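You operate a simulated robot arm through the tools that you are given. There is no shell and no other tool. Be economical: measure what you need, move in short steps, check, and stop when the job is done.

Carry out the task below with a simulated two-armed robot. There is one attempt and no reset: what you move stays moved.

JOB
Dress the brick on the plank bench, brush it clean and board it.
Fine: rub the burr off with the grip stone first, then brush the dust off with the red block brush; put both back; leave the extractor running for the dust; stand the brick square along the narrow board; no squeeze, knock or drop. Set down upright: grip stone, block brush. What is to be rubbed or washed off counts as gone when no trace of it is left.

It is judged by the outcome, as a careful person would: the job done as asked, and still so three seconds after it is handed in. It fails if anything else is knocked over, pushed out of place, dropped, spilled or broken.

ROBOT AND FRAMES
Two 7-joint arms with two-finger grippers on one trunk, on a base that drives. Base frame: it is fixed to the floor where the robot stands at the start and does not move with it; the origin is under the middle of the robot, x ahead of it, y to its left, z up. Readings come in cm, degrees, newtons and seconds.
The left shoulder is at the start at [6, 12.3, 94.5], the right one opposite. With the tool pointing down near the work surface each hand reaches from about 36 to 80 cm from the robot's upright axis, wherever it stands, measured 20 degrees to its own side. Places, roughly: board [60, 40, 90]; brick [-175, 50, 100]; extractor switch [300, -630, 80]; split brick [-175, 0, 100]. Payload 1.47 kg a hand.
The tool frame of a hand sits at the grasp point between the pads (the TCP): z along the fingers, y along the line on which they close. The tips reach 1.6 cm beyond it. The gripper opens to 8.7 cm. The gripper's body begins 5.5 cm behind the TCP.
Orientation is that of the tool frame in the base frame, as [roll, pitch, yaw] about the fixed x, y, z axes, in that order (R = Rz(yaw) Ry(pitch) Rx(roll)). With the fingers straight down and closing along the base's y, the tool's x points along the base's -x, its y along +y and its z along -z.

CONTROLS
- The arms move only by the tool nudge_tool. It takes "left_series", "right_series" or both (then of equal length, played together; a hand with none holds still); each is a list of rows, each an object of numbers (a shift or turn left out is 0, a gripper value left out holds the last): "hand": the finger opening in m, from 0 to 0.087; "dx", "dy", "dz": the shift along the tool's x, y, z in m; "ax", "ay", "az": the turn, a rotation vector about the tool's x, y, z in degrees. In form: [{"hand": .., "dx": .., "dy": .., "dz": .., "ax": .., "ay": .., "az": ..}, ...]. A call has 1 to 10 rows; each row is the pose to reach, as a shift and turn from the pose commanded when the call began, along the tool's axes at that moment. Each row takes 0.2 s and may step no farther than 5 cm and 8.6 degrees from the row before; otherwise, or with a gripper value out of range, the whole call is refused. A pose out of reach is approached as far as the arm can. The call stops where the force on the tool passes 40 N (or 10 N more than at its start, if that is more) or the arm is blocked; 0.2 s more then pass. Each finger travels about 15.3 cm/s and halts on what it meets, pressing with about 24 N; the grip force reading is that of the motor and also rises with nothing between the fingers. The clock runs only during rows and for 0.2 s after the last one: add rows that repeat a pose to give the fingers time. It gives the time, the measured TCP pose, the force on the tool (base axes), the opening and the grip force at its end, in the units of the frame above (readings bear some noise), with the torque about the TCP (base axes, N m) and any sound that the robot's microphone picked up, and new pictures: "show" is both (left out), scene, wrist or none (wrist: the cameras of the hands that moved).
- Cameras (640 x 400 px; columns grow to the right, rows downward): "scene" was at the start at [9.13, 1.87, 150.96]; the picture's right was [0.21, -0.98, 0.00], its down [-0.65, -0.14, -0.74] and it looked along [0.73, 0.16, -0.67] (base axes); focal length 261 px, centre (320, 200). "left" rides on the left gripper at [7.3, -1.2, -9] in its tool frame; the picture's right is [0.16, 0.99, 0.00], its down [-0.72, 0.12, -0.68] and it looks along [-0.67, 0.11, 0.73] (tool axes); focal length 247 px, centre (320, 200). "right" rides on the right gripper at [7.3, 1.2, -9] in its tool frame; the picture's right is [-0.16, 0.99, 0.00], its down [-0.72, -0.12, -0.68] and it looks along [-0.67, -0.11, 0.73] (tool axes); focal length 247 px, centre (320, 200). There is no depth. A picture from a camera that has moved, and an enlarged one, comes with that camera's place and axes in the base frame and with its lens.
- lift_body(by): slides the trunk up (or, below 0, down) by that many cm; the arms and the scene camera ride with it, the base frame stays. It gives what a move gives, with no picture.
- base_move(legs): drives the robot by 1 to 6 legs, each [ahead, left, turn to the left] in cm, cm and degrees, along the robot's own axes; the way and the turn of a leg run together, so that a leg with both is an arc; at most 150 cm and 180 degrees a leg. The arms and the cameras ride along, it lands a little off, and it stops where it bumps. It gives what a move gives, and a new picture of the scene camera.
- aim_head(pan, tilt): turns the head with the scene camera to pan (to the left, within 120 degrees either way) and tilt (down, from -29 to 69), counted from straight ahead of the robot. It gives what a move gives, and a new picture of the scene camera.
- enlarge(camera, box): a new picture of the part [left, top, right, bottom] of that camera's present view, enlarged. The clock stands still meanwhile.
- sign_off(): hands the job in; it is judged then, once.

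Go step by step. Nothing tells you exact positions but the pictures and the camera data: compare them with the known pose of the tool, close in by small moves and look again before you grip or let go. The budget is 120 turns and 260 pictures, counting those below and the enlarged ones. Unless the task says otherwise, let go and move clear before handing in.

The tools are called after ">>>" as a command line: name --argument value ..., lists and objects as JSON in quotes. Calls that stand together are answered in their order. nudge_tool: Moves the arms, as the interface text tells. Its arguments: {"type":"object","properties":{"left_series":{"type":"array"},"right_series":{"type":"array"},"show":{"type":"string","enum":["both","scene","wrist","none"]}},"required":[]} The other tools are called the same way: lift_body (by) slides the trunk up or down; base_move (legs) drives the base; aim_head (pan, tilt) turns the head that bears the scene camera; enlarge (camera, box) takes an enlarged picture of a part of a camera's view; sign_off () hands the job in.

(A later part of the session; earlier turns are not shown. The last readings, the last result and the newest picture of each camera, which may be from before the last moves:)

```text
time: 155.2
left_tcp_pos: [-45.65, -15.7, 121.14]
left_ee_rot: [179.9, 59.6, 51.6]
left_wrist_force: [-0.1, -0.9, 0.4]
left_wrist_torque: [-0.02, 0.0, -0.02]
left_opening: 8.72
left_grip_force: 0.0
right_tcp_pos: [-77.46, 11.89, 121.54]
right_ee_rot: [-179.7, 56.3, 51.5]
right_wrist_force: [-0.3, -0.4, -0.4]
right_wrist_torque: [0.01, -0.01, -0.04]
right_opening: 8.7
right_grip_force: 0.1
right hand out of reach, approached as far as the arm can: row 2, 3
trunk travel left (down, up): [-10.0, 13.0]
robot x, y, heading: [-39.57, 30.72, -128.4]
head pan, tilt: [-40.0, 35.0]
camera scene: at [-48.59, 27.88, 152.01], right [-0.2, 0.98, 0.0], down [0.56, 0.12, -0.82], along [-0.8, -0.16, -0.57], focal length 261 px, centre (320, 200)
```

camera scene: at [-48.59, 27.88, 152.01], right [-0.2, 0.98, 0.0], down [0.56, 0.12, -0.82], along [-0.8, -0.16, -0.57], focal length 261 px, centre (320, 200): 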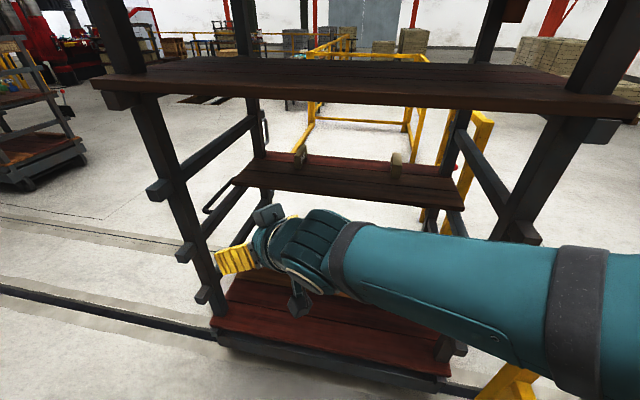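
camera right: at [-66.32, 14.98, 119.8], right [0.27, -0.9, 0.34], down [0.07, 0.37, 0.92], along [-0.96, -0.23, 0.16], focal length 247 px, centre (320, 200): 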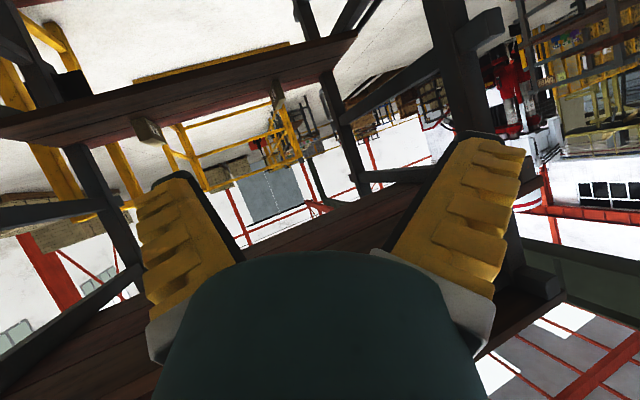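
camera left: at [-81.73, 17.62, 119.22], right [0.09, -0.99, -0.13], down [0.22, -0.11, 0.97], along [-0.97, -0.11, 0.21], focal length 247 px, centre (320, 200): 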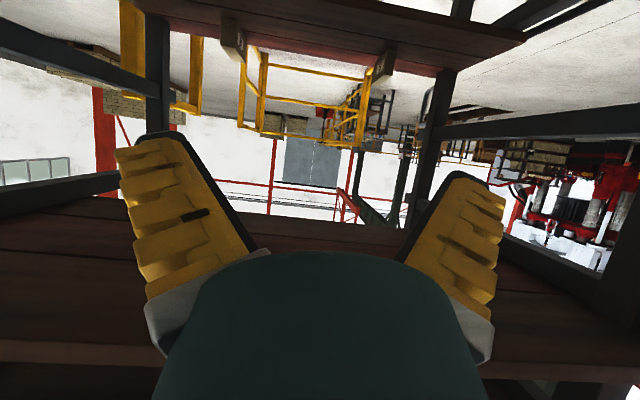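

>>> base_move --legs '[[0, 0, -51.5]]'

>>> nudge_tool --right_series '[{"dx": -0.01, "dz": 0.04}, {"dx": -0.02, "dz": 0.08}, {"dx": -0.03, "dz": 0.12}, {"dx": -0.04, "dz": 0.16}, {"dx": -0.05, "dz": 0.2}]' --show "none"

>>> aim_head --pan 0 --tilt 40

```text
time: 157.9
left_tcp_pos: [-79.51, 6.87, 120.97]
left_ee_rot: [179.9, 59.5, -0.2]
left_wrist_force: [0.1, -0.3, 0.7]
left_wrist_torque: [-0.02, 0.02, -0.04]
left_opening: 8.68
left_grip_force: 0.0
right_tcp_pos: [-77.5, 48.85, 121.6]
right_ee_rot: [-179.8, 56.4, -0.2]
right_wrist_force: [-0.2, 0.1, 0.4]
right_wrist_torque: [0.0, 0.0, -0.04]
right_opening: 8.67
right_grip_force: 0.1
trunk travel left (down, up): [-10.0, 13.0]
robot x, y, heading: [-39.08, 30.55, 179.8]
head pan, tilt: [-40.0, 35.0]
camera scene: at [-47.2, 36.21, 152.01], right [0.64, 0.76, 0.0], down [0.44, -0.37, -0.82], along [-0.63, 0.53, -0.57], focal length 261 px, centre (320, 200)
```

scene: 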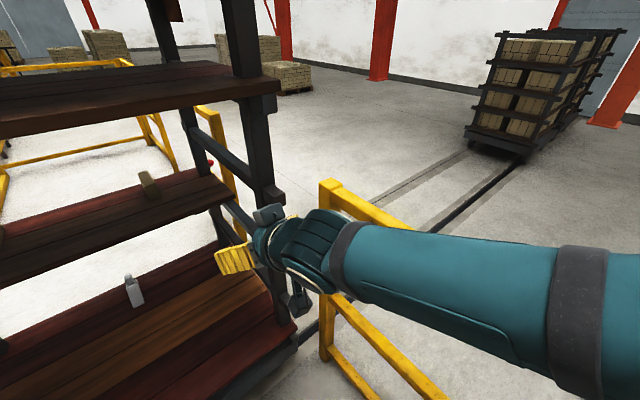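

```text
time: 159.1
left_tcp_pos: [-79.58, 6.87, 121.01]
left_ee_rot: [179.8, 59.5, -0.3]
left_wrist_force: [0.1, 0.4, -0.3]
left_wrist_torque: [0.0, -0.02, 0.04]
left_opening: 8.71
left_grip_force: 0.1
right_tcp_pos: [-97.16, 48.89, 114.45]
right_ee_rot: [-179.7, 56.4, -0.1]
right_wrist_force: [-0.2, -0.5, -0.3]
right_wrist_torque: [0.0, -0.04, -0.01]
right_opening: 8.69
right_grip_force: 0.1
trunk travel left (down, up): [-10.0, 13.0]
robot x, y, heading: [-39.64, 30.2, 180.2]
head pan, tilt: [-40.0, 35.0]
```

```text
time: 160.2
left_tcp_pos: [-79.33, 6.81, 121.03]
left_ee_rot: [180.0, 59.5, -0.3]
left_wrist_force: [0.6, -0.3, 0.9]
left_wrist_torque: [0.03, 0.02, 0.02]
left_opening: 8.7
left_grip_force: 0.0
right_tcp_pos: [-97.0, 48.79, 114.58]
right_ee_rot: [-179.8, 56.4, -0.1]
right_wrist_force: [-0.3, 0.7, -0.2]
right_wrist_torque: [0.01, 0.01, -0.03]
right_opening: 8.68
right_grip_force: 0.1
trunk travel left (down, up): [-10.0, 13.0]
robot x, y, heading: [-39.44, 30.6, 179.8]
head pan, tilt: [0.0, 40.0]
camera scene: at [-48.96, 30.55, 151.25], right [0.0, 1.0, 0.0], down [0.64, 0.0, -0.77], along [-0.77, 0.0, -0.64], focal length 261 px, centre (320, 200)
```

scene: 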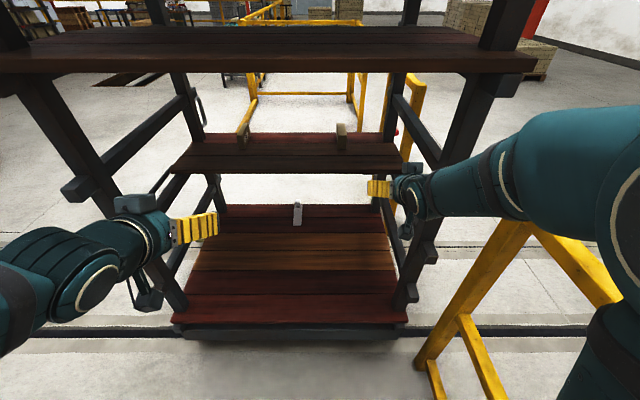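

>>> nudge_tool --right_series '[{"dx": -0.012, "dy": 0.01, "dz": 0.042}, {"dx": -0.024, "dy": 0.02, "dz": 0.084}, {"dx": -0.036, "dy": 0.03, "dz": 0.126}, {"dx": -0.048, "dy": 0.04, "dz": 0.168}, {"dx": -0.06, "dy": 0.05, "dz": 0.21}, {"dx": -0.075, "dy": 0.05, "dz": 0.25}]'

```text
time: 161.6
left_tcp_pos: [-79.48, 6.96, 121.12]
left_ee_rot: [179.9, 59.5, -0.3]
left_wrist_force: [0.0, 1.0, -0.7]
left_wrist_torque: [0.02, -0.02, 0.02]
left_opening: 8.73
left_grip_force: 0.1
right_tcp_pos: [-115.76, 44.26, 108.85]
right_ee_rot: [-179.8, 56.3, -0.2]
right_wrist_force: [0.3, 0.5, -0.5]
right_wrist_torque: [0.01, -0.04, 0.03]
right_opening: 8.69
right_grip_force: 0.1
right hand out of reach, approached as far as the arm can: row 5, 6
trunk travel left (down, up): [-10.0, 13.0]
robot x, y, heading: [-39.67, 30.45, 180.0]
head pan, tilt: [0.0, 40.0]
camera scene: at [-48.91, 30.62, 151.26], right [0.0, 1.0, 0.0], down [0.64, 0.0, -0.77], along [-0.77, 0.0, -0.64], focal length 261 px, centre (320, 200)
camera right: at [-104.42, 42.85, 107.64], right [-0.09, -0.99, 0.13], down [0.17, 0.11, 0.98], along [-0.98, 0.11, 0.15], focal length 247 px, centre (320, 200)
```

scene: 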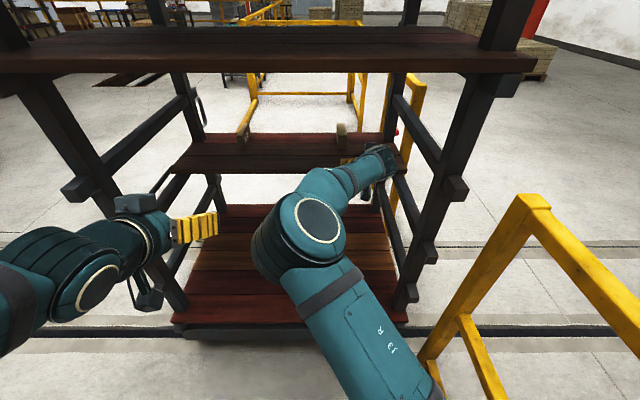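
right: 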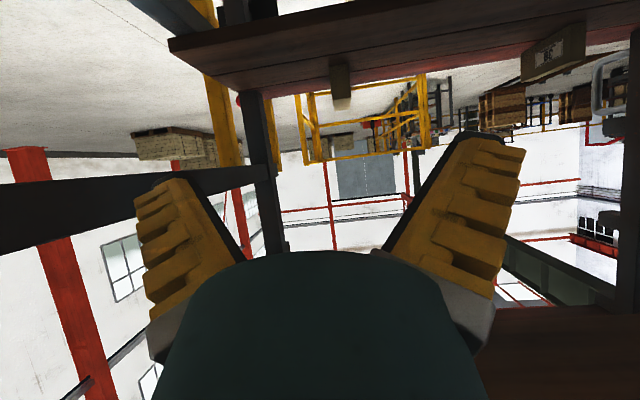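

The right arm's straight reach is only about 76–80 cm, too short from this side; the brick stands near the rear edge of the rack, so approaching from behind makes sense. I retract, and drive around the left end, looking on the way.

>>> nudge_tool --right_series '[{"dx": 0.026, "dz": -0.04}, {"dx": 0.052, "dz": -0.08}, {"dx": 0.078, "dz": -0.12}, {"dx": 0.104, "dz": -0.16}]' --show "none"

>>> base_move --legs '[[-14, 0, 0], [0, 140, 0], [100, 0, 0]]'

>>> aim_head --pan -75 --tilt 25

```text
time: 162.6
left_tcp_pos: [-79.31, 6.89, 121.27]
left_ee_rot: [179.8, 59.5, -0.3]
left_wrist_force: [0.7, 0.0, 0.0]
left_wrist_torque: [-0.01, -0.02, 0.01]
left_opening: 8.7
left_grip_force: 0.1
right_tcp_pos: [-96.51, 43.9, 108.81]
right_ee_rot: [-179.8, 56.5, -0.2]
right_wrist_force: [-0.2, -0.2, 0.5]
right_wrist_torque: [-0.04, 0.01, -0.04]
right_opening: 8.7
right_grip_force: 0.1
trunk travel left (down, up): [-10.0, 13.0]
robot x, y, heading: [-39.56, 30.23, 179.7]
head pan, tilt: [0.0, 40.0]
```

```text
time: 180.6
left_tcp_pos: [-170.3, -124.39, 121.14]
left_ee_rot: [179.9, 59.4, -2.8]
left_wrist_force: [0.5, -0.3, -0.3]
left_wrist_torque: [0.0, -0.03, -0.03]
left_opening: 8.69
left_grip_force: 0.2
right_tcp_pos: [-185.83, -86.64, 108.89]
right_ee_rot: [-179.8, 56.4, -2.8]
right_wrist_force: [-0.9, 0.3, -0.2]
right_wrist_torque: [0.0, -0.02, 0.01]
right_opening: 8.71
right_grip_force: 0.0
trunk travel left (down, up): [-10.0, 13.0]
robot x, y, heading: [-129.56, -102.78, 177.2]
head pan, tilt: [0.0, 40.0]
camera scene: at [-138.86, -102.09, 151.25], right [0.05, 1.0, 0.0], down [0.64, -0.03, -0.77], along [-0.77, 0.04, -0.64], focal length 261 px, centre (320, 200)
```

scene: 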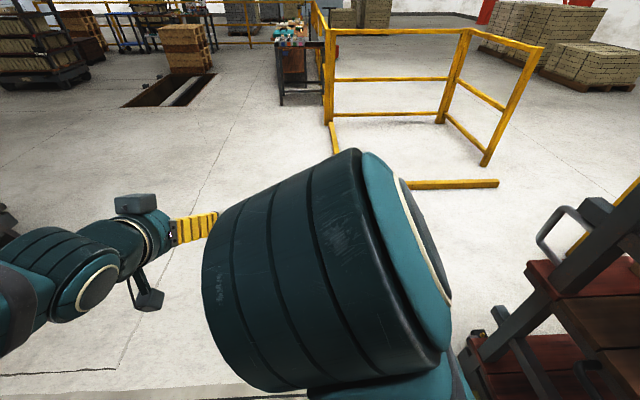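

```text
time: 182.1
left_tcp_pos: [-170.4, -124.42, 121.07]
left_ee_rot: [180.0, 59.5, -2.9]
left_wrist_force: [0.2, 0.7, -0.9]
left_wrist_torque: [-0.03, -0.02, 0.02]
left_opening: 8.72
left_grip_force: 0.0
right_tcp_pos: [-185.8, -86.61, 108.99]
right_ee_rot: [-179.7, 56.3, -2.8]
right_wrist_force: [-0.3, -0.6, -0.9]
right_wrist_torque: [0.02, -0.01, 0.0]
right_opening: 8.72
right_grip_force: 0.0
trunk travel left (down, up): [-10.0, 13.0]
robot x, y, heading: [-129.37, -102.98, 177.3]
head pan, tilt: [-75.0, 25.0]
camera scene: at [-132.3, -93.49, 153.58], right [0.98, 0.21, 0.0], down [0.09, -0.41, -0.91], along [-0.19, 0.89, -0.42], focal length 261 px, centre (320, 200)
```

scene: 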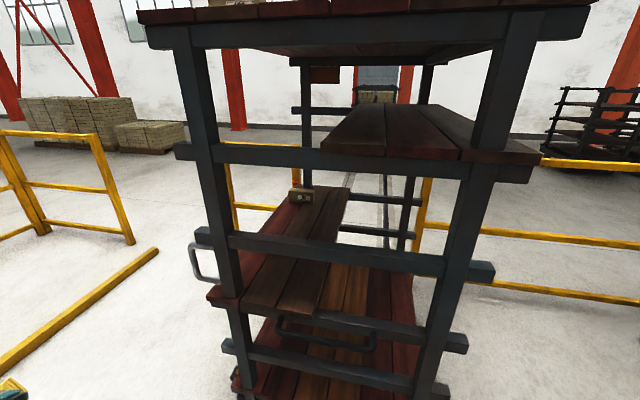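

Now it is clear: the brick's shelf opens to the rear side of the rack with plenty of height. I bring both hands tool-down again and drive round behind.

>>> nudge_tool --left_series '[{"ay": 8.5}, {"ay": 17}, {"ay": 25.5}, {"ay": 34}, {"ay": 42.5}, {"ay": 51}, {"ay": 59.5}]' --right_series '[{"ay": 8.1}, {"ay": 16.2}, {"ay": 24.2}, {"ay": 32.3}, {"ay": 40.4}, {"ay": 48.4}, {"ay": 56.4}]' --show "none"

>>> nudge_tool --right_series '[{"dx": 0.045, "dz": -0.03}, {"dx": 0.09, "dz": -0.06}, {"dx": 0.135, "dz": -0.09}, {"dx": 0.17, "dz": -0.12}]' --show "none"

>>> base_move --legs '[[125, 0, 2.8], [0, -120, 0], [0, 0, -90]]'

>>> aim_head --pan -60 --tilt 30

```text
time: 183.7
left_tcp_pos: [-170.42, -124.48, 120.95]
left_ee_rot: [-180.0, -0.3, -2.7]
left_wrist_force: [-1.0, -0.7, -0.4]
left_wrist_torque: [0.01, -0.07, -0.02]
left_opening: 8.67
left_grip_force: 0.2
right_tcp_pos: [-185.92, -86.68, 108.86]
right_ee_rot: [-179.9, 0.0, -2.9]
right_wrist_force: [0.3, -0.1, -0.9]
right_wrist_torque: [0.0, -0.01, 0.04]
right_opening: 8.72
right_grip_force: 0.0
trunk travel left (down, up): [-10.0, 13.0]
robot x, y, heading: [-129.04, -102.6, 177.3]
head pan, tilt: [-75.0, 25.0]
```

```text
refused: row 1 steps farther than a row can; nothing moved
```

```text
time: 203.8
left_tcp_pos: [-287.58, 57.37, 121.05]
left_ee_rot: [179.9, 0.0, -78.1]
left_wrist_force: [-0.4, 0.1, 0.5]
left_wrist_torque: [0.01, 0.02, 0.02]
left_opening: 8.7
left_grip_force: 0.0
right_tcp_pos: [-256.29, 82.06, 109.45]
right_ee_rot: [179.3, 1.4, -77.0]
right_wrist_force: [-9.5, -0.5, 2.8]
right_wrist_torque: [0.0, -0.3, 0.01]
right_opening: 8.13
right_grip_force: 0.1
trunk travel left (down, up): [-10.0, 13.0]
robot x, y, heading: [-256.35, 23.16, 101.7]
head pan, tilt: [-75.0, 25.0]
stopped in leg 3: the force on the tool passed its limit at 58 N (the readings are from after the stop); the commanded pose is now the measured one
camera scene: at [-248.3, 28.46, 153.59], right [0.45, -0.89, 0.0], down [-0.38, -0.19, -0.91], along [0.81, 0.41, -0.42], focal length 261 px, centre (320, 200)
```

scene: 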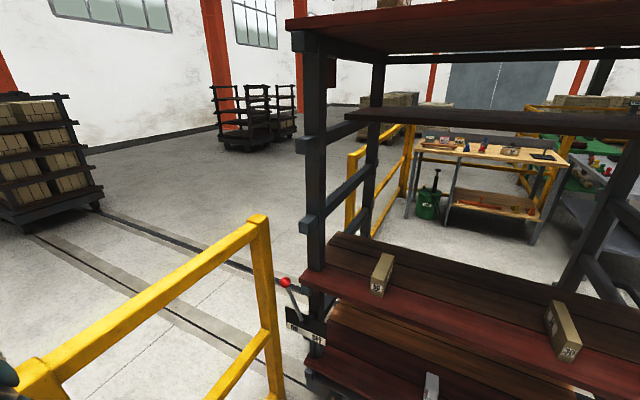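

```text
time: 204.6
left_tcp_pos: [-287.69, 57.39, 121.03]
left_ee_rot: [179.9, 0.0, -78.1]
left_wrist_force: [0.9, -0.7, 0.0]
left_wrist_torque: [0.0, -0.04, -0.01]
left_opening: 8.7
left_grip_force: 0.1
right_tcp_pos: [-256.14, 82.25, 109.34]
right_ee_rot: [179.4, 1.3, -77.2]
right_wrist_force: [-12.3, 0.9, 5.2]
right_wrist_torque: [-0.02, -0.46, 0.06]
right_opening: 7.99
right_grip_force: 0.1
trunk travel left (down, up): [-10.0, 13.0]
robot x, y, heading: [-256.13, 22.97, 101.9]
head pan, tilt: [-60.0, 30.0]
camera scene: at [-249.87, 30.36, 152.8], right [0.67, -0.74, 0.0], down [-0.37, -0.33, -0.87], along [0.65, 0.58, -0.5], focal length 261 px, centre (320, 200)
```

scene: 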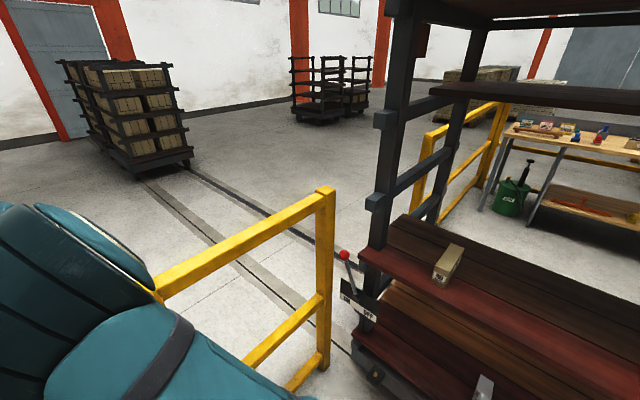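

The right hand touched the yellow rail at y≈82 while turning. I turn back slightly, back away from the rail, then complete the turn.

>>> base_move --legs '[[0, 0, 8], [-45, 0, 0], [0, 0, -109]]'

>>> aim_head --pan 15 --tilt 35

```text
time: 212.1
left_tcp_pos: [-203.93, 8.33, 121.07]
left_ee_rot: [179.7, 0.0, -173.6]
left_wrist_force: [-0.8, -1.2, -0.4]
left_wrist_torque: [0.03, -0.03, 0.02]
left_opening: 8.68
left_grip_force: 0.0
right_tcp_pos: [-181.99, -24.1, 109.85]
right_ee_rot: [178.9, 2.3, -171.3]
right_wrist_force: [3.5, 13.5, 1.4]
right_wrist_torque: [-0.27, 0.03, 0.15]
right_opening: 7.82
right_grip_force: 0.0
trunk travel left (down, up): [-10.0, 13.0]
robot x, y, heading: [-240.88, -19.36, 6.3]
head pan, tilt: [-60.0, 30.0]
stopped in leg 3: the force on the tool passed its limit at 53 N (the readings are from after the stop); the commanded pose is now the measured one
camera scene: at [-234.6, -26.62, 152.8], right [-0.8, -0.59, 0.0], down [-0.3, 0.4, -0.87], along [0.51, -0.7, -0.5], focal length 261 px, centre (320, 200)
```

scene: 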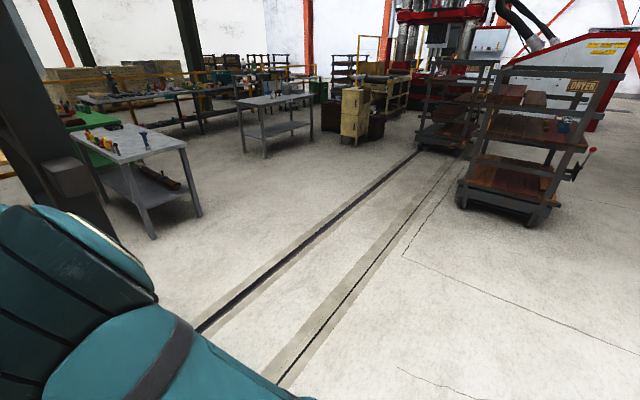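

```text
time: 213.5
left_tcp_pos: [-203.89, 8.47, 120.9]
left_ee_rot: [180.0, 0.0, -173.7]
left_wrist_force: [0.5, -0.2, 0.2]
left_wrist_torque: [0.0, 0.01, 0.01]
left_opening: 8.7
left_grip_force: 0.0
right_tcp_pos: [-182.02, -24.35, 109.87]
right_ee_rot: [179.1, 2.2, -171.7]
right_wrist_force: [3.2, 17.5, 3.0]
right_wrist_torque: [-0.32, 0.05, 0.09]
right_opening: 7.47
right_grip_force: 0.1
trunk travel left (down, up): [-10.0, 13.0]
robot x, y, heading: [-241.26, -19.95, 6.6]
head pan, tilt: [15.0, 35.0]
camera scene: at [-231.73, -16.03, 152.0], right [0.36, -0.93, 0.0], down [-0.53, -0.21, -0.82], along [0.76, 0.3, -0.57], focal length 261 px, centre (320, 200)
```

scene: 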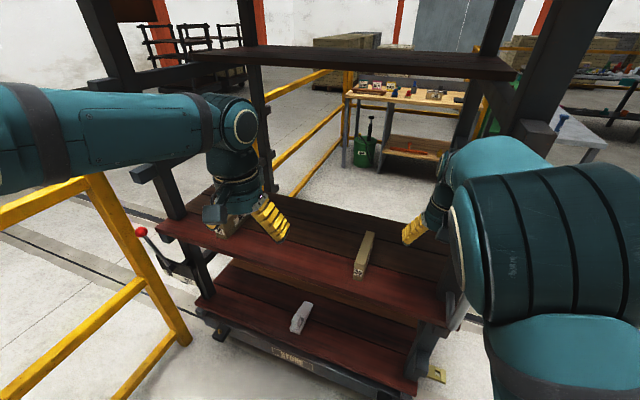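

The right hand leaned against the rack's rear post. I turn left a touch, back away, and retract that arm before going on.

>>> base_move --legs '[[0, 0, 5], [-35, 0, 0]]'

>>> nudge_tool --right_series '[{"dx": 0.04, "dz": -0.025, "hand": 0.087}, {"dx": 0.08, "dz": -0.05}, {"dx": 0.12, "dz": -0.075}, {"dx": 0.16, "dz": -0.1}, {"dx": 0.19, "dz": -0.12}]' --show "scene"

```text
time: 216.2
left_tcp_pos: [-240.08, 4.6, 120.98]
left_ee_rot: [179.9, 0.0, -168.5]
left_wrist_force: [0.2, 0.3, 0.5]
left_wrist_torque: [0.01, -0.01, 0.04]
left_opening: 8.68
left_grip_force: 0.0
right_tcp_pos: [-215.45, -26.12, 109.75]
right_ee_rot: [178.9, 2.3, -166.4]
right_wrist_force: [-0.9, -0.1, -0.5]
right_wrist_torque: [-0.03, 0.02, -0.02]
right_opening: 8.71
right_grip_force: 0.0
trunk travel left (down, up): [-10.0, 13.0]
robot x, y, heading: [-274.68, -26.38, 11.5]
head pan, tilt: [15.0, 35.0]
camera scene: at [-265.67, -22.27, 152.02], right [0.45, -0.89, 0.0], down [-0.51, -0.26, -0.82], along [0.73, 0.37, -0.57], focal length 261 px, centre (320, 200)
```

scene: 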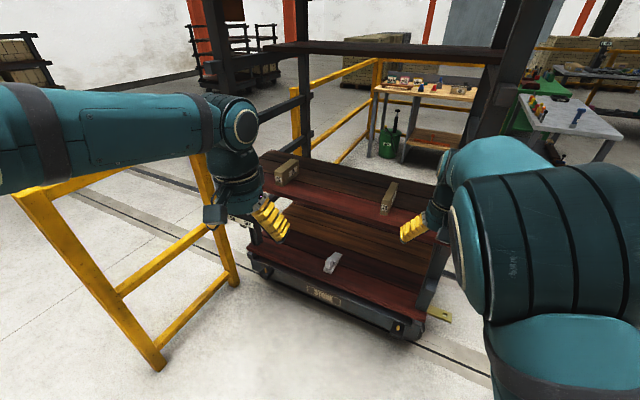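

```text
time: 217.4
left_tcp_pos: [-240.12, 4.64, 121.02]
left_ee_rot: [179.9, 0.0, -168.5]
left_wrist_force: [-0.4, 0.3, -0.5]
left_wrist_torque: [-0.03, 0.01, 0.01]
left_opening: 8.72
left_grip_force: 0.1
right_tcp_pos: [-234.33, -31.15, 120.92]
right_ee_rot: [178.8, 2.1, -166.8]
right_wrist_force: [0.7, 0.3, -0.3]
right_wrist_torque: [0.01, -0.04, 0.03]
right_opening: 8.71
right_grip_force: 0.0
trunk travel left (down, up): [-10.0, 13.0]
robot x, y, heading: [-274.37, -26.56, 11.6]
head pan, tilt: [15.0, 35.0]
camera scene: at [-266.54, -32.12, 153.77], right [-0.65, -0.76, 0.0], down [-0.31, 0.26, -0.91], along [0.7, -0.59, -0.4], focal length 261 px, centre (320, 200)
```

scene: 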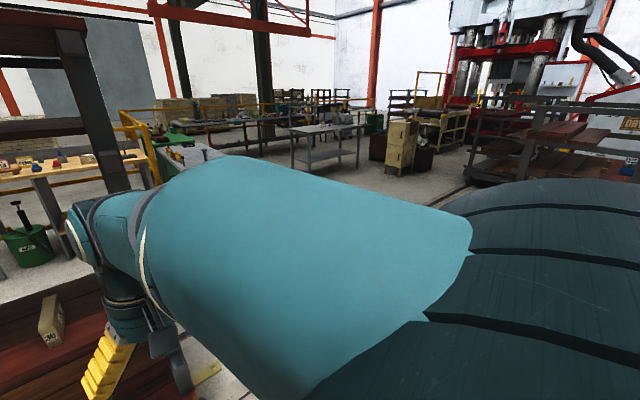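

The right elbow came up against the head, so I extend that arm again to free it.

>>> nudge_tool --right_series '[{"dx": -0.04, "dz": 0.025}, {"dx": -0.08, "dz": 0.05}, {"dx": -0.12, "dz": 0.075}, {"dx": -0.16, "dz": 0.1}, {"dx": -0.19, "dz": 0.12}]' --show "none"

>>> aim_head --pan 0 --tilt 35

```text
time: 218.7
left_tcp_pos: [-239.92, 4.53, 121.06]
left_ee_rot: [179.8, -0.1, -168.5]
left_wrist_force: [1.2, -0.5, 0.2]
left_wrist_torque: [0.01, 0.03, -0.01]
left_opening: 8.72
left_grip_force: 0.0
right_tcp_pos: [-215.0, -26.01, 109.68]
right_ee_rot: [178.9, 2.3, -166.6]
right_wrist_force: [1.0, -0.1, 0.5]
right_wrist_torque: [0.01, 0.03, -0.01]
right_opening: 8.7
right_grip_force: 0.0
trunk travel left (down, up): [-10.0, 13.0]
robot x, y, heading: [-274.45, -26.7, 11.6]
head pan, tilt: [15.0, 35.0]
```

```text
time: 219.4
left_tcp_pos: [-240.01, 4.67, 121.1]
left_ee_rot: [179.8, 0.0, -168.5]
left_wrist_force: [0.6, -0.7, -0.6]
left_wrist_torque: [0.01, 0.03, -0.01]
left_opening: 8.69
left_grip_force: 0.1
right_tcp_pos: [-215.06, -25.98, 109.72]
right_ee_rot: [179.0, 2.2, -166.5]
right_wrist_force: [-0.5, 0.6, -0.1]
right_wrist_torque: [-0.01, 0.03, -0.02]
right_opening: 8.71
right_grip_force: 0.0
trunk travel left (down, up): [-10.0, 13.0]
robot x, y, heading: [-274.17, -26.78, 11.6]
head pan, tilt: [0.0, 35.0]
camera scene: at [-264.81, -24.41, 152.01], right [0.2, -0.98, 0.0], down [-0.56, -0.12, -0.82], along [0.8, 0.16, -0.57], focal length 261 px, centre (320, 200)
```

scene: 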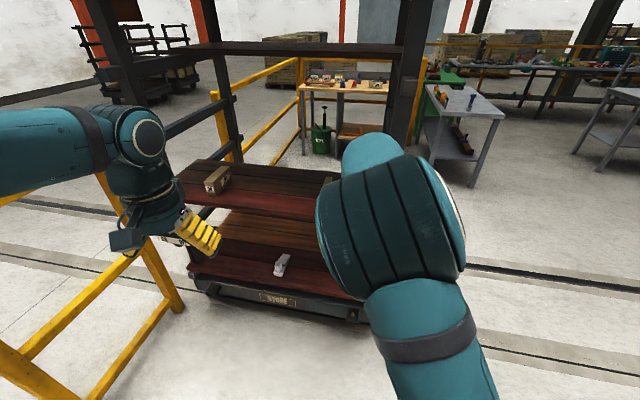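

>>> nudge_tool --right_series '[{"dy": -0.045}, {"dy": -0.09}, {"dy": -0.135}, {"dy": -0.18}, {"dy": -0.225}, {"dx": 0.03, "dy": -0.25}, {"dx": 0.07, "dy": -0.26}, {"dx": 0.11, "dy": -0.27}]' --show "scene"

```text
time: 221.2
left_tcp_pos: [-239.98, 4.88, 120.95]
left_ee_rot: [180.0, -0.1, -168.5]
left_wrist_force: [-0.2, 0.7, -0.4]
left_wrist_torque: [-0.06, 0.0, -0.01]
left_opening: 8.71
left_grip_force: 0.0
right_tcp_pos: [-216.11, -44.95, 117.73]
right_ee_rot: [179.2, 2.4, -166.3]
right_wrist_force: [0.8, 0.6, -1.3]
right_wrist_torque: [-0.06, -0.01, -0.02]
right_opening: 8.7
right_grip_force: 0.1
right hand out of reach, approached as far as the arm can: row 2, 3, 4, 5, 6, 7, 8
trunk travel left (down, up): [-10.0, 13.0]
robot x, y, heading: [-274.2, -26.6, 11.5]
head pan, tilt: [0.0, 35.0]
camera scene: at [-264.72, -24.15, 151.99], right [0.2, -0.98, 0.0], down [-0.56, -0.12, -0.82], along [0.8, 0.16, -0.57], focal length 261 px, centre (320, 200)
```

scene: 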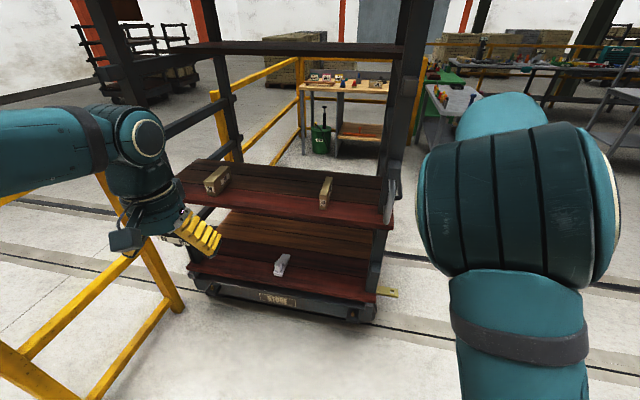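

>>> nudge_tool --right_series '[{"dx": 0.04}, {"dx": 0.08}, {"dx": 0.12}, {"dx": 0.16}]' --show "scene"

```text
time: 222.2
left_tcp_pos: [-240.09, 4.63, 121.09]
left_ee_rot: [179.9, -0.1, -168.5]
left_wrist_force: [-0.3, 1.2, -0.3]
left_wrist_torque: [0.03, -0.04, -0.01]
left_opening: 8.7
left_grip_force: 0.1
right_tcp_pos: [-232.28, -49.08, 117.08]
right_ee_rot: [178.9, 2.1, -166.6]
right_wrist_force: [-0.7, -0.2, -0.5]
right_wrist_torque: [-0.01, 0.0, 0.0]
right_opening: 8.72
right_grip_force: 0.1
trunk travel left (down, up): [-10.0, 13.0]
robot x, y, heading: [-274.56, -26.59, 11.3]
head pan, tilt: [0.0, 35.0]
camera scene: at [-264.95, -24.43, 152.02], right [0.2, -0.98, 0.0], down [-0.56, -0.11, -0.82], along [0.8, 0.16, -0.57], focal length 261 px, centre (320, 200)
```

scene: 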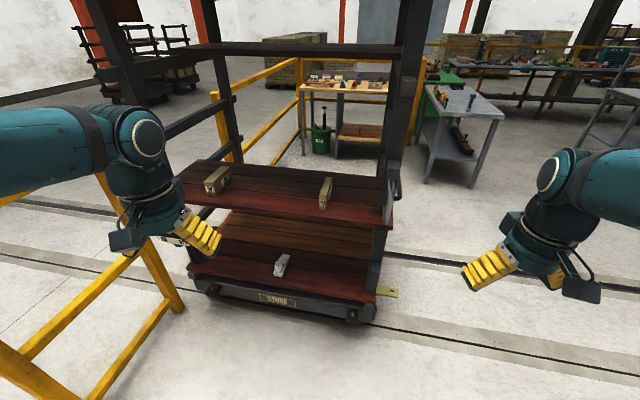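

The right arm is back to its good posture. Now I look closely at the two bricks.

>>> enlarge --camera "scene" --box '[170, 140, 400, 284]'

>>> enlarge --camera "scene" --box '[184, 150, 248, 200]'

```text
2.78 times, centred on (285, 212) of scene
camera zoom: at [-264.95, -24.43, 152.02], right [0.2, -0.98, 0.0], down [-0.56, -0.11, -0.82], along [0.8, 0.16, -0.57], focal length 725 px, centre (417, 167)
```

zoom: 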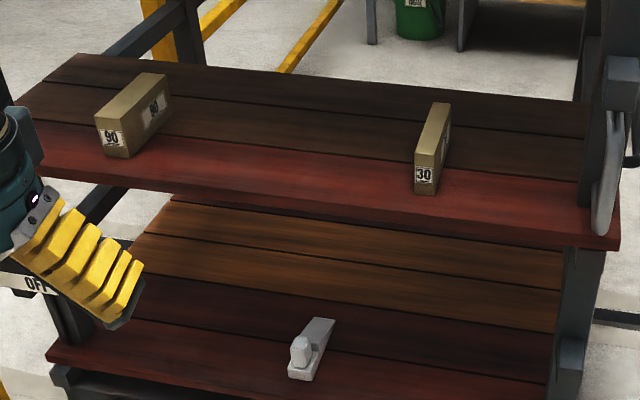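

```text
8.00 times, centred on (216, 175) of scene
camera zoom: at [-264.95, -24.43, 152.02], right [0.2, -0.98, 0.0], down [-0.56, -0.11, -0.82], along [0.8, 0.16, -0.57], focal length 2089 px, centre (1152, 400)
```

zoom: 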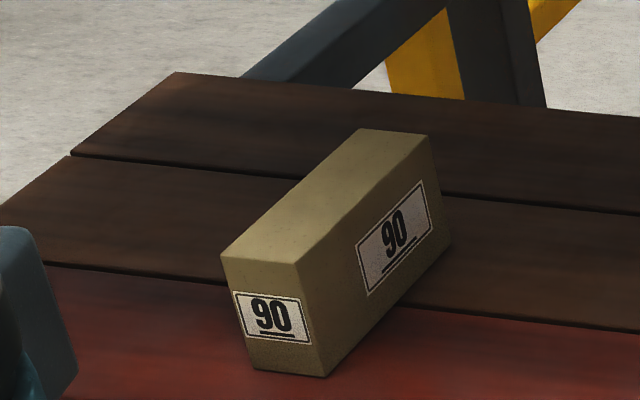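

The brick marked 90 is about 15×4.6×8 cm, aligned with x, centred near [-169, 44.5] on z≈84. I square up and drive closer with the left hand aligned to it.

>>> base_move --legs '[[0, 0, -11.5], [0, 47, 0], [25, 0, 0]]'

```text
time: 229.1
left_tcp_pos: [-209.3, 44.39, 121.0]
left_ee_rot: [179.9, -0.1, -180.0]
left_wrist_force: [-0.8, 0.0, -0.1]
left_wrist_torque: [0.05, 0.06, 0.0]
left_opening: 8.7
left_grip_force: 0.0
right_tcp_pos: [-212.43, -9.62, 116.91]
right_ee_rot: [178.9, 2.2, -178.0]
right_wrist_force: [0.7, -0.5, -0.3]
right_wrist_torque: [-0.03, 0.04, 0.0]
right_opening: 8.7
right_grip_force: 0.1
trunk travel left (down, up): [-10.0, 13.0]
robot x, y, heading: [-249.35, 20.9, -0.1]
head pan, tilt: [0.0, 35.0]
camera scene: at [-239.43, 20.88, 152.0], right [0.0, -1.0, 0.0], down [-0.57, 0.0, -0.82], along [0.82, 0.0, -0.57], focal length 261 px, centre (320, 200)
```

scene: 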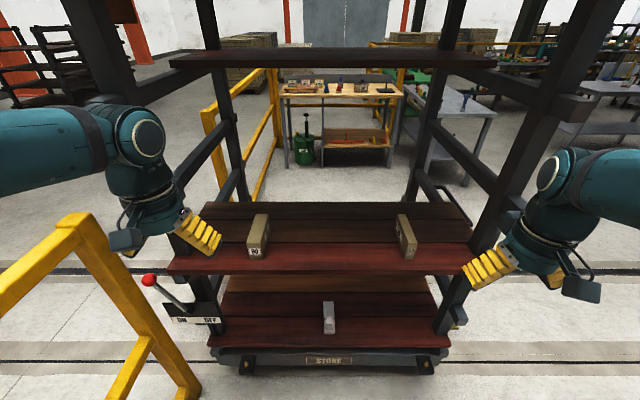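

>>> nudge_tool --right_series '[{"dy": 0.04}, {"dy": 0.08}, {"dy": 0.12}]' --show "none"

>>> base_move --legs '[[0, -11, 0], [18, 0, 0]]'

>>> nudge_tool --left_series '[{"dx": -0.02, "dy": 0.03, "dz": 0.025}, {"dx": -0.04, "dy": 0.06, "dz": 0.05}, {"dx": -0.06, "dy": 0.09, "dz": 0.075}, {"dx": -0.08, "dy": 0.11, "dz": 0.1}]'

```text
time: 229.9
left_tcp_pos: [-209.35, 44.4, 120.99]
left_ee_rot: [179.9, 0.0, -180.0]
left_wrist_force: [-0.7, -0.4, -0.2]
left_wrist_torque: [-0.01, 0.01, -0.01]
left_opening: 8.69
left_grip_force: 0.0
right_tcp_pos: [-212.93, 2.55, 117.2]
right_ee_rot: [179.0, 2.4, -178.0]
right_wrist_force: [0.2, -0.2, 0.8]
right_wrist_torque: [-0.01, -0.02, -0.04]
right_opening: 8.71
right_grip_force: 0.0
trunk travel left (down, up): [-10.0, 13.0]
robot x, y, heading: [-249.94, 20.94, 0.2]
head pan, tilt: [0.0, 35.0]
```

```text
time: 232.6
left_tcp_pos: [-191.58, 33.37, 120.99]
left_ee_rot: [179.9, -0.1, -179.9]
left_wrist_force: [0.1, 0.3, 0.4]
left_wrist_torque: [0.03, 0.03, -0.03]
left_opening: 8.7
left_grip_force: 0.1
right_tcp_pos: [-195.02, -8.57, 116.97]
right_ee_rot: [179.0, 2.2, -177.8]
right_wrist_force: [0.7, -0.4, -0.5]
right_wrist_torque: [0.03, -0.01, 0.01]
right_opening: 8.7
right_grip_force: 0.2
trunk travel left (down, up): [-10.0, 13.0]
robot x, y, heading: [-231.4, 9.7, 0.2]
head pan, tilt: [0.0, 35.0]
camera scene: at [-221.64, 9.79, 152.0], right [0.0, -1.0, 0.0], down [-0.57, 0.0, -0.82], along [0.82, 0.0, -0.57], focal length 261 px, centre (320, 200)
```

scene: 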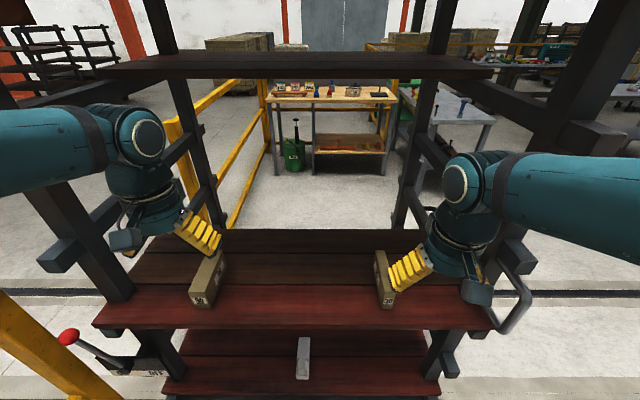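

```text
time: 233.6
left_tcp_pos: [-183.71, 44.37, 111.02]
left_ee_rot: [179.9, -0.1, -179.9]
left_wrist_force: [0.9, 0.2, 0.3]
left_wrist_torque: [-0.01, -0.01, -0.04]
left_opening: 8.69
left_grip_force: 0.1
right_tcp_pos: [-195.08, -8.51, 117.24]
right_ee_rot: [179.0, 2.2, -177.8]
right_wrist_force: [0.7, -1.2, 0.7]
right_wrist_torque: [0.0, 0.02, -0.02]
right_opening: 8.69
right_grip_force: 0.0
trunk travel left (down, up): [-10.0, 13.0]
robot x, y, heading: [-231.92, 9.85, 0.3]
head pan, tilt: [0.0, 35.0]
camera scene: at [-221.69, 9.82, 152.0], right [0.0, -1.0, 0.0], down [-0.57, 0.0, -0.82], along [0.82, 0.0, -0.57], focal length 261 px, centre (320, 200)
camera left: at [-191.01, 43.23, 119.84], right [-0.16, 0.99, 0.0], down [0.72, 0.12, 0.68], along [0.67, 0.11, -0.73], focal length 247 px, centre (320, 200)
```

scene: 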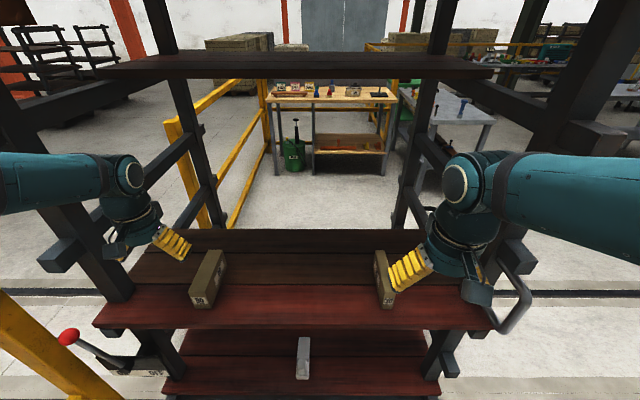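
left: 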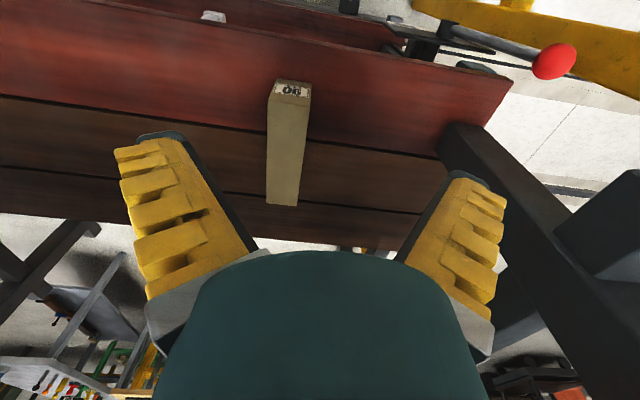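

>>> nudge_tool --left_series '[{"dx": -0.04, "dy": -0.008, "dz": 0.015}, {"dx": -0.08, "dy": -0.016, "dz": 0.03}, {"dx": -0.12, "dy": -0.024, "dz": 0.05}, {"dx": -0.13, "dy": -0.024, "dz": 0.06}]'

```text
time: 234.6
left_tcp_pos: [-170.83, 42.06, 104.95]
left_ee_rot: [179.9, 0.0, -179.8]
left_wrist_force: [-0.4, 0.3, 0.9]
left_wrist_torque: [0.04, -0.03, 0.0]
left_opening: 8.7
left_grip_force: 0.1
right_tcp_pos: [-195.22, -8.5, 117.24]
right_ee_rot: [179.1, 2.3, -177.8]
right_wrist_force: [-1.1, -0.7, 0.6]
right_wrist_torque: [-0.01, 0.0, -0.02]
right_opening: 8.66
right_grip_force: 0.0
trunk travel left (down, up): [-10.0, 13.0]
robot x, y, heading: [-231.96, 9.86, 0.1]
head pan, tilt: [0.0, 35.0]
camera scene: at [-221.84, 9.79, 152.02], right [0.0, -1.0, 0.0], down [-0.57, 0.0, -0.82], along [0.82, 0.0, -0.57], focal length 261 px, centre (320, 200)
camera left: at [-178.15, 40.82, 113.87], right [-0.16, 0.99, 0.0], down [0.72, 0.12, 0.68], along [0.67, 0.11, -0.73], focal length 247 px, centre (320, 200)
```

scene: 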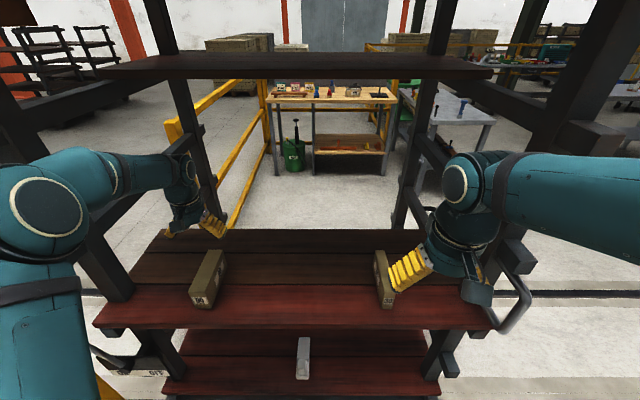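
left: 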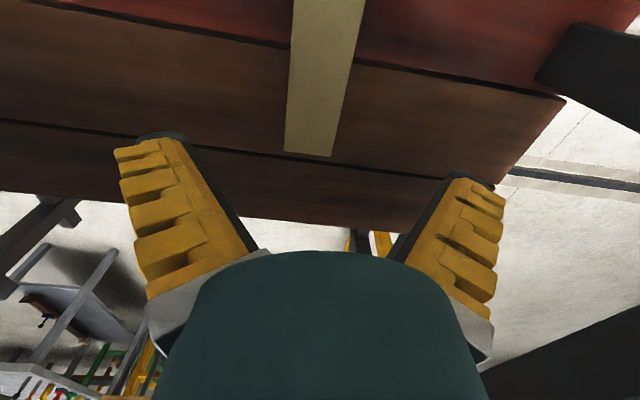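

>>> nudge_tool --left_series '[{"dx": 0.012, "dy": -0.003, "dz": 0.03}, {"dx": 0.012, "dy": -0.003, "dz": 0.06}, {"dx": 0.012, "dy": -0.003, "dz": 0.09}, {"dx": 0.012, "dy": -0.003, "dz": 0.12}, {"dx": 0.012, "dy": -0.003, "dz": 0.14}]'

>>> enlarge --camera "scene" --box '[150, 200, 270, 320]'

```text
time: 235.8
left_tcp_pos: [-171.88, 41.74, 90.95]
left_ee_rot: [180.0, -0.1, -179.8]
left_wrist_force: [0.0, -0.6, 0.1]
left_wrist_torque: [0.01, 0.02, -0.03]
left_opening: 8.69
left_grip_force: 0.1
right_tcp_pos: [-195.13, -8.58, 117.12]
right_ee_rot: [179.0, 2.1, -177.8]
right_wrist_force: [-0.6, -0.6, 0.6]
right_wrist_torque: [-0.01, 0.01, 0.01]
right_opening: 8.71
right_grip_force: 0.1
trunk travel left (down, up): [-10.0, 13.0]
robot x, y, heading: [-231.7, 9.94, 0.3]
head pan, tilt: [0.0, 35.0]
camera scene: at [-221.75, 9.79, 152.01], right [0.0, -1.0, 0.0], down [-0.57, 0.0, -0.82], along [0.82, 0.0, -0.57], focal length 261 px, centre (320, 200)
camera left: at [-179.15, 40.65, 99.83], right [-0.16, 0.99, 0.0], down [0.72, 0.12, 0.68], along [0.67, 0.11, -0.73], focal length 247 px, centre (320, 200)
```

scene: 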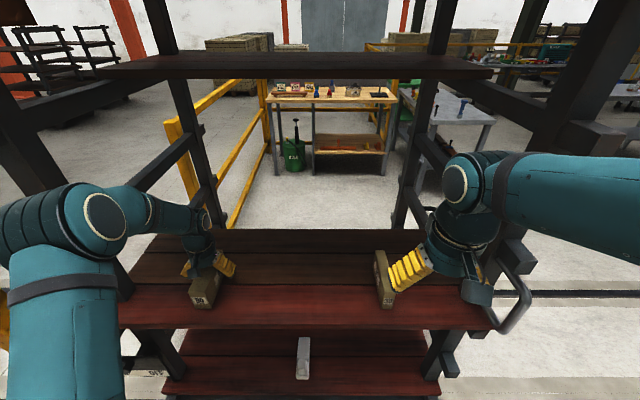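
left: 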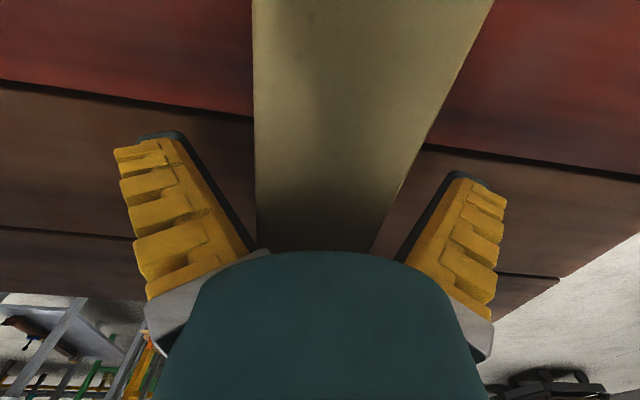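

```text
3.33 times, centred on (210, 260) of scene
camera zoom: at [-221.75, 9.79, 152.01], right [0.0, -1.0, 0.0], down [-0.57, 0.0, -0.82], along [0.82, 0.0, -0.57], focal length 870 px, centre (687, 0)
```

zoom: 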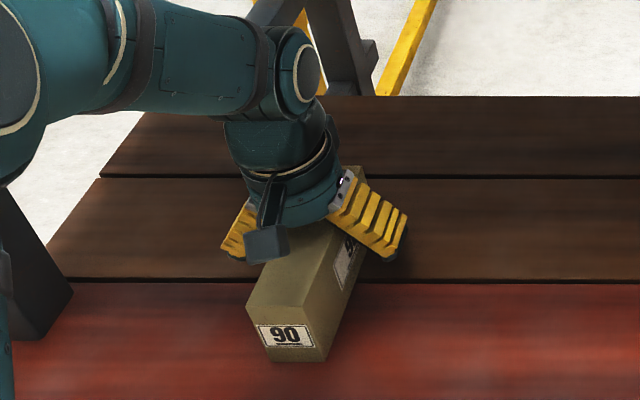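

The fingers straddle the brick. I lower 1 cm and close gently in stages.

>>> nudge_tool --left_series '[{"dz": 0.01, "hand": 0.087}, {"dz": 0.01, "hand": 0.06}, {"dz": 0.01, "hand": 0.052}, {"dz": 0.01, "hand": 0.048}, {"dz": 0.01, "hand": 0.048}]' --show "wrist"

```text
time: 237.0
left_tcp_pos: [-171.81, 41.86, 90.18]
left_ee_rot: [179.8, 0.0, -179.9]
left_wrist_force: [3.2, -2.6, 11.4]
left_wrist_torque: [0.03, 0.18, 0.07]
left_opening: 5.48
left_grip_force: 5.4
right_tcp_pos: [-195.15, -8.61, 117.18]
right_ee_rot: [179.1, 2.4, -177.8]
right_wrist_force: [-0.1, -0.1, -0.3]
right_wrist_torque: [0.0, -0.01, -0.02]
right_opening: 8.68
right_grip_force: 0.1
trunk travel left (down, up): [-10.0, 13.0]
robot x, y, heading: [-231.75, 9.77, 0.2]
head pan, tilt: [0.0, 35.0]
camera left: at [-179.13, 40.59, 99.0], right [-0.16, 0.99, 0.0], down [0.72, 0.12, 0.68], along [0.67, 0.11, -0.73], focal length 247 px, centre (320, 200)
```

left: 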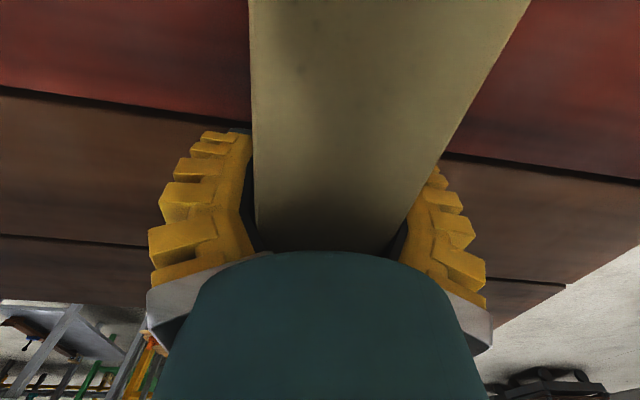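

The palm met the brick's top (its top is ~z 95.6), so I open, rise 1.5 cm and regrip gently.

>>> nudge_tool --left_series '[{"hand": 0.062}, {"dz": -0.015, "hand": 0.062}, {"dz": -0.015, "hand": 0.056}, {"dz": -0.015, "hand": 0.05}, {"dz": -0.015, "hand": 0.045}, {"dz": -0.015, "hand": 0.045}]' --show "none"

```text
time: 238.4
left_tcp_pos: [-171.85, 41.72, 91.61]
left_ee_rot: [179.9, 0.0, 180.0]
left_wrist_force: [-0.7, -0.2, 0.4]
left_wrist_torque: [-0.01, 0.02, 0.01]
left_opening: 5.04
left_grip_force: 4.4
right_tcp_pos: [-195.16, -8.58, 117.15]
right_ee_rot: [178.9, 2.2, -177.9]
right_wrist_force: [0.3, 0.0, -0.6]
right_wrist_torque: [0.01, -0.02, 0.03]
right_opening: 8.68
right_grip_force: 0.0
trunk travel left (down, up): [-10.0, 13.0]
robot x, y, heading: [-231.59, 9.67, 0.2]
head pan, tilt: [0.0, 35.0]
```

>>> nudge_tool --left_series '[{"hand": 0.045}, {"hand": 0.045}, {"hand": 0.045}]' --show "wrist"

```text
time: 239.2
left_tcp_pos: [-171.83, 41.71, 91.56]
left_ee_rot: [179.9, 0.1, -179.8]
left_wrist_force: [0.0, 0.2, -1.0]
left_wrist_torque: [0.02, 0.0, -0.03]
left_opening: 5.07
left_grip_force: 4.3
right_tcp_pos: [-194.97, -8.42, 117.1]
right_ee_rot: [179.0, 2.1, -177.8]
right_wrist_force: [-0.7, -0.4, 1.0]
right_wrist_torque: [-0.02, 0.01, -0.01]
right_opening: 8.71
right_grip_force: 0.0
trunk travel left (down, up): [-10.0, 13.0]
robot x, y, heading: [-231.56, 9.79, 0.2]
head pan, tilt: [0.0, 35.0]
camera left: at [-179.17, 40.57, 100.37], right [-0.16, 0.99, 0.0], down [0.72, 0.12, 0.68], along [0.67, 0.11, -0.73], focal length 247 px, centre (320, 200)
```

left: 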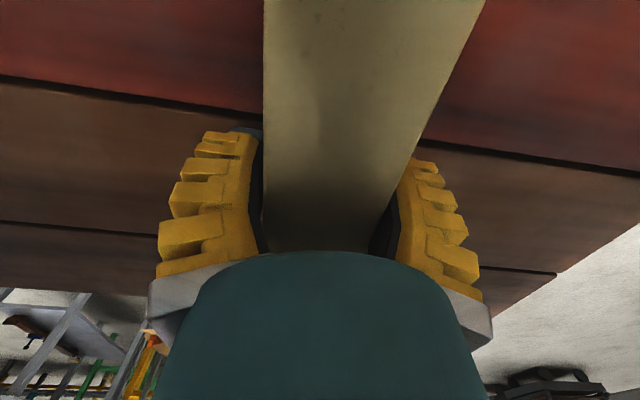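

>>> nudge_tool --left_series '[{"hand": 0.038}, {"hand": 0.036}, {"hand": 0.036}, {"hand": 0.036, "dz": -0.005}, {"hand": 0.036, "dz": -0.01}, {"hand": 0.036, "dz": -0.02}]'

```text
time: 240.6
left_tcp_pos: [-171.96, 41.69, 93.54]
left_ee_rot: [179.9, 0.0, -179.8]
left_wrist_force: [-0.5, -0.6, -5.3]
left_wrist_torque: [-0.01, -0.08, 0.0]
left_opening: 4.32
left_grip_force: 22.1
right_tcp_pos: [-195.12, -8.66, 117.16]
right_ee_rot: [179.0, 2.1, -177.8]
right_wrist_force: [-0.1, 0.3, -0.6]
right_wrist_torque: [0.03, -0.01, 0.06]
right_opening: 8.7
right_grip_force: 0.1
trunk travel left (down, up): [-10.0, 13.0]
robot x, y, heading: [-232.0, 9.63, 0.3]
head pan, tilt: [0.0, 35.0]
camera scene: at [-221.76, 9.79, 152.01], right [0.0, -1.0, 0.0], down [-0.57, 0.0, -0.82], along [0.82, 0.0, -0.57], focal length 261 px, centre (320, 200)
camera left: at [-179.29, 40.59, 102.4], right [-0.16, 0.99, 0.0], down [0.72, 0.12, 0.68], along [0.67, 0.11, -0.73], focal length 247 px, centre (320, 200)
```

scene: 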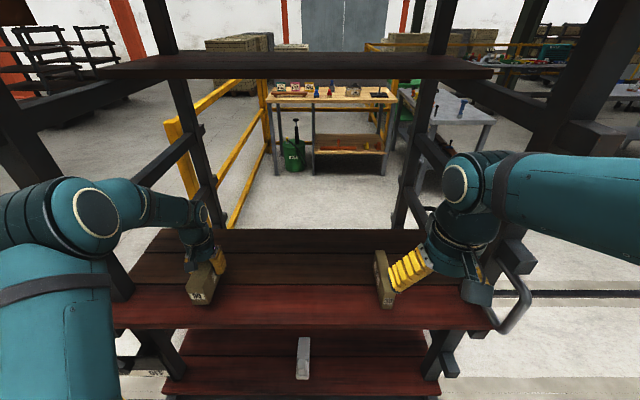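
left: 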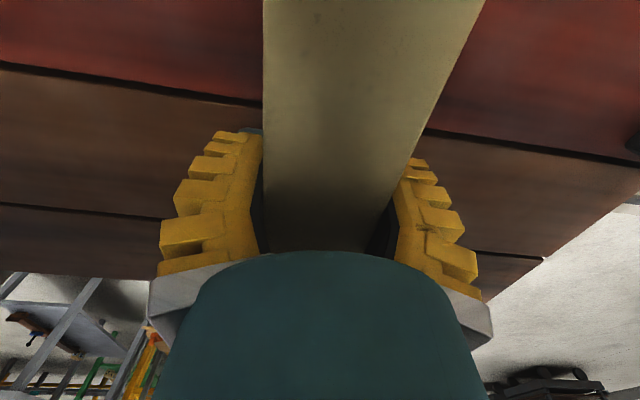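

The brick is lifted (≈0.55 kg, 4.3 cm wide). I ease the grip a little while near the shelf and raise it.

>>> nudge_tool --left_series '[{"hand": 0.038}, {"hand": 0.038}, {"hand": 0.038, "dz": -0.01}]' --show "none"

```text
time: 241.4
left_tcp_pos: [-171.91, 41.6, 94.45]
left_ee_rot: [179.9, -0.1, -179.9]
left_wrist_force: [0.2, -0.6, -4.4]
left_wrist_torque: [0.02, -0.06, 0.01]
left_opening: 4.34
left_grip_force: 21.8
right_tcp_pos: [-195.28, -8.55, 117.07]
right_ee_rot: [179.0, 2.2, -177.8]
right_wrist_force: [1.0, -0.4, -0.5]
right_wrist_torque: [0.0, 0.03, -0.01]
right_opening: 8.74
right_grip_force: 0.1
trunk travel left (down, up): [-10.0, 13.0]
robot x, y, heading: [-231.34, 9.59, 0.3]
head pan, tilt: [0.0, 35.0]
```

>>> nudge_tool --left_series '[{"hand": 0.0405}, {"hand": 0.0405}]' --show "none"

```text
time: 242.0
left_tcp_pos: [-171.89, 41.77, 94.43]
left_ee_rot: [179.8, -0.1, -179.8]
left_wrist_force: [0.9, 0.1, -4.0]
left_wrist_torque: [0.05, -0.05, 0.0]
left_opening: 4.38
left_grip_force: 22.4
right_tcp_pos: [-195.09, -8.5, 117.17]
right_ee_rot: [179.0, 2.2, -177.8]
right_wrist_force: [0.6, -0.5, 0.6]
right_wrist_torque: [0.01, -0.02, -0.03]
right_opening: 8.7
right_grip_force: 0.1
trunk travel left (down, up): [-10.0, 13.0]
robot x, y, heading: [-231.36, 9.74, -0.0]
head pan, tilt: [0.0, 35.0]
```

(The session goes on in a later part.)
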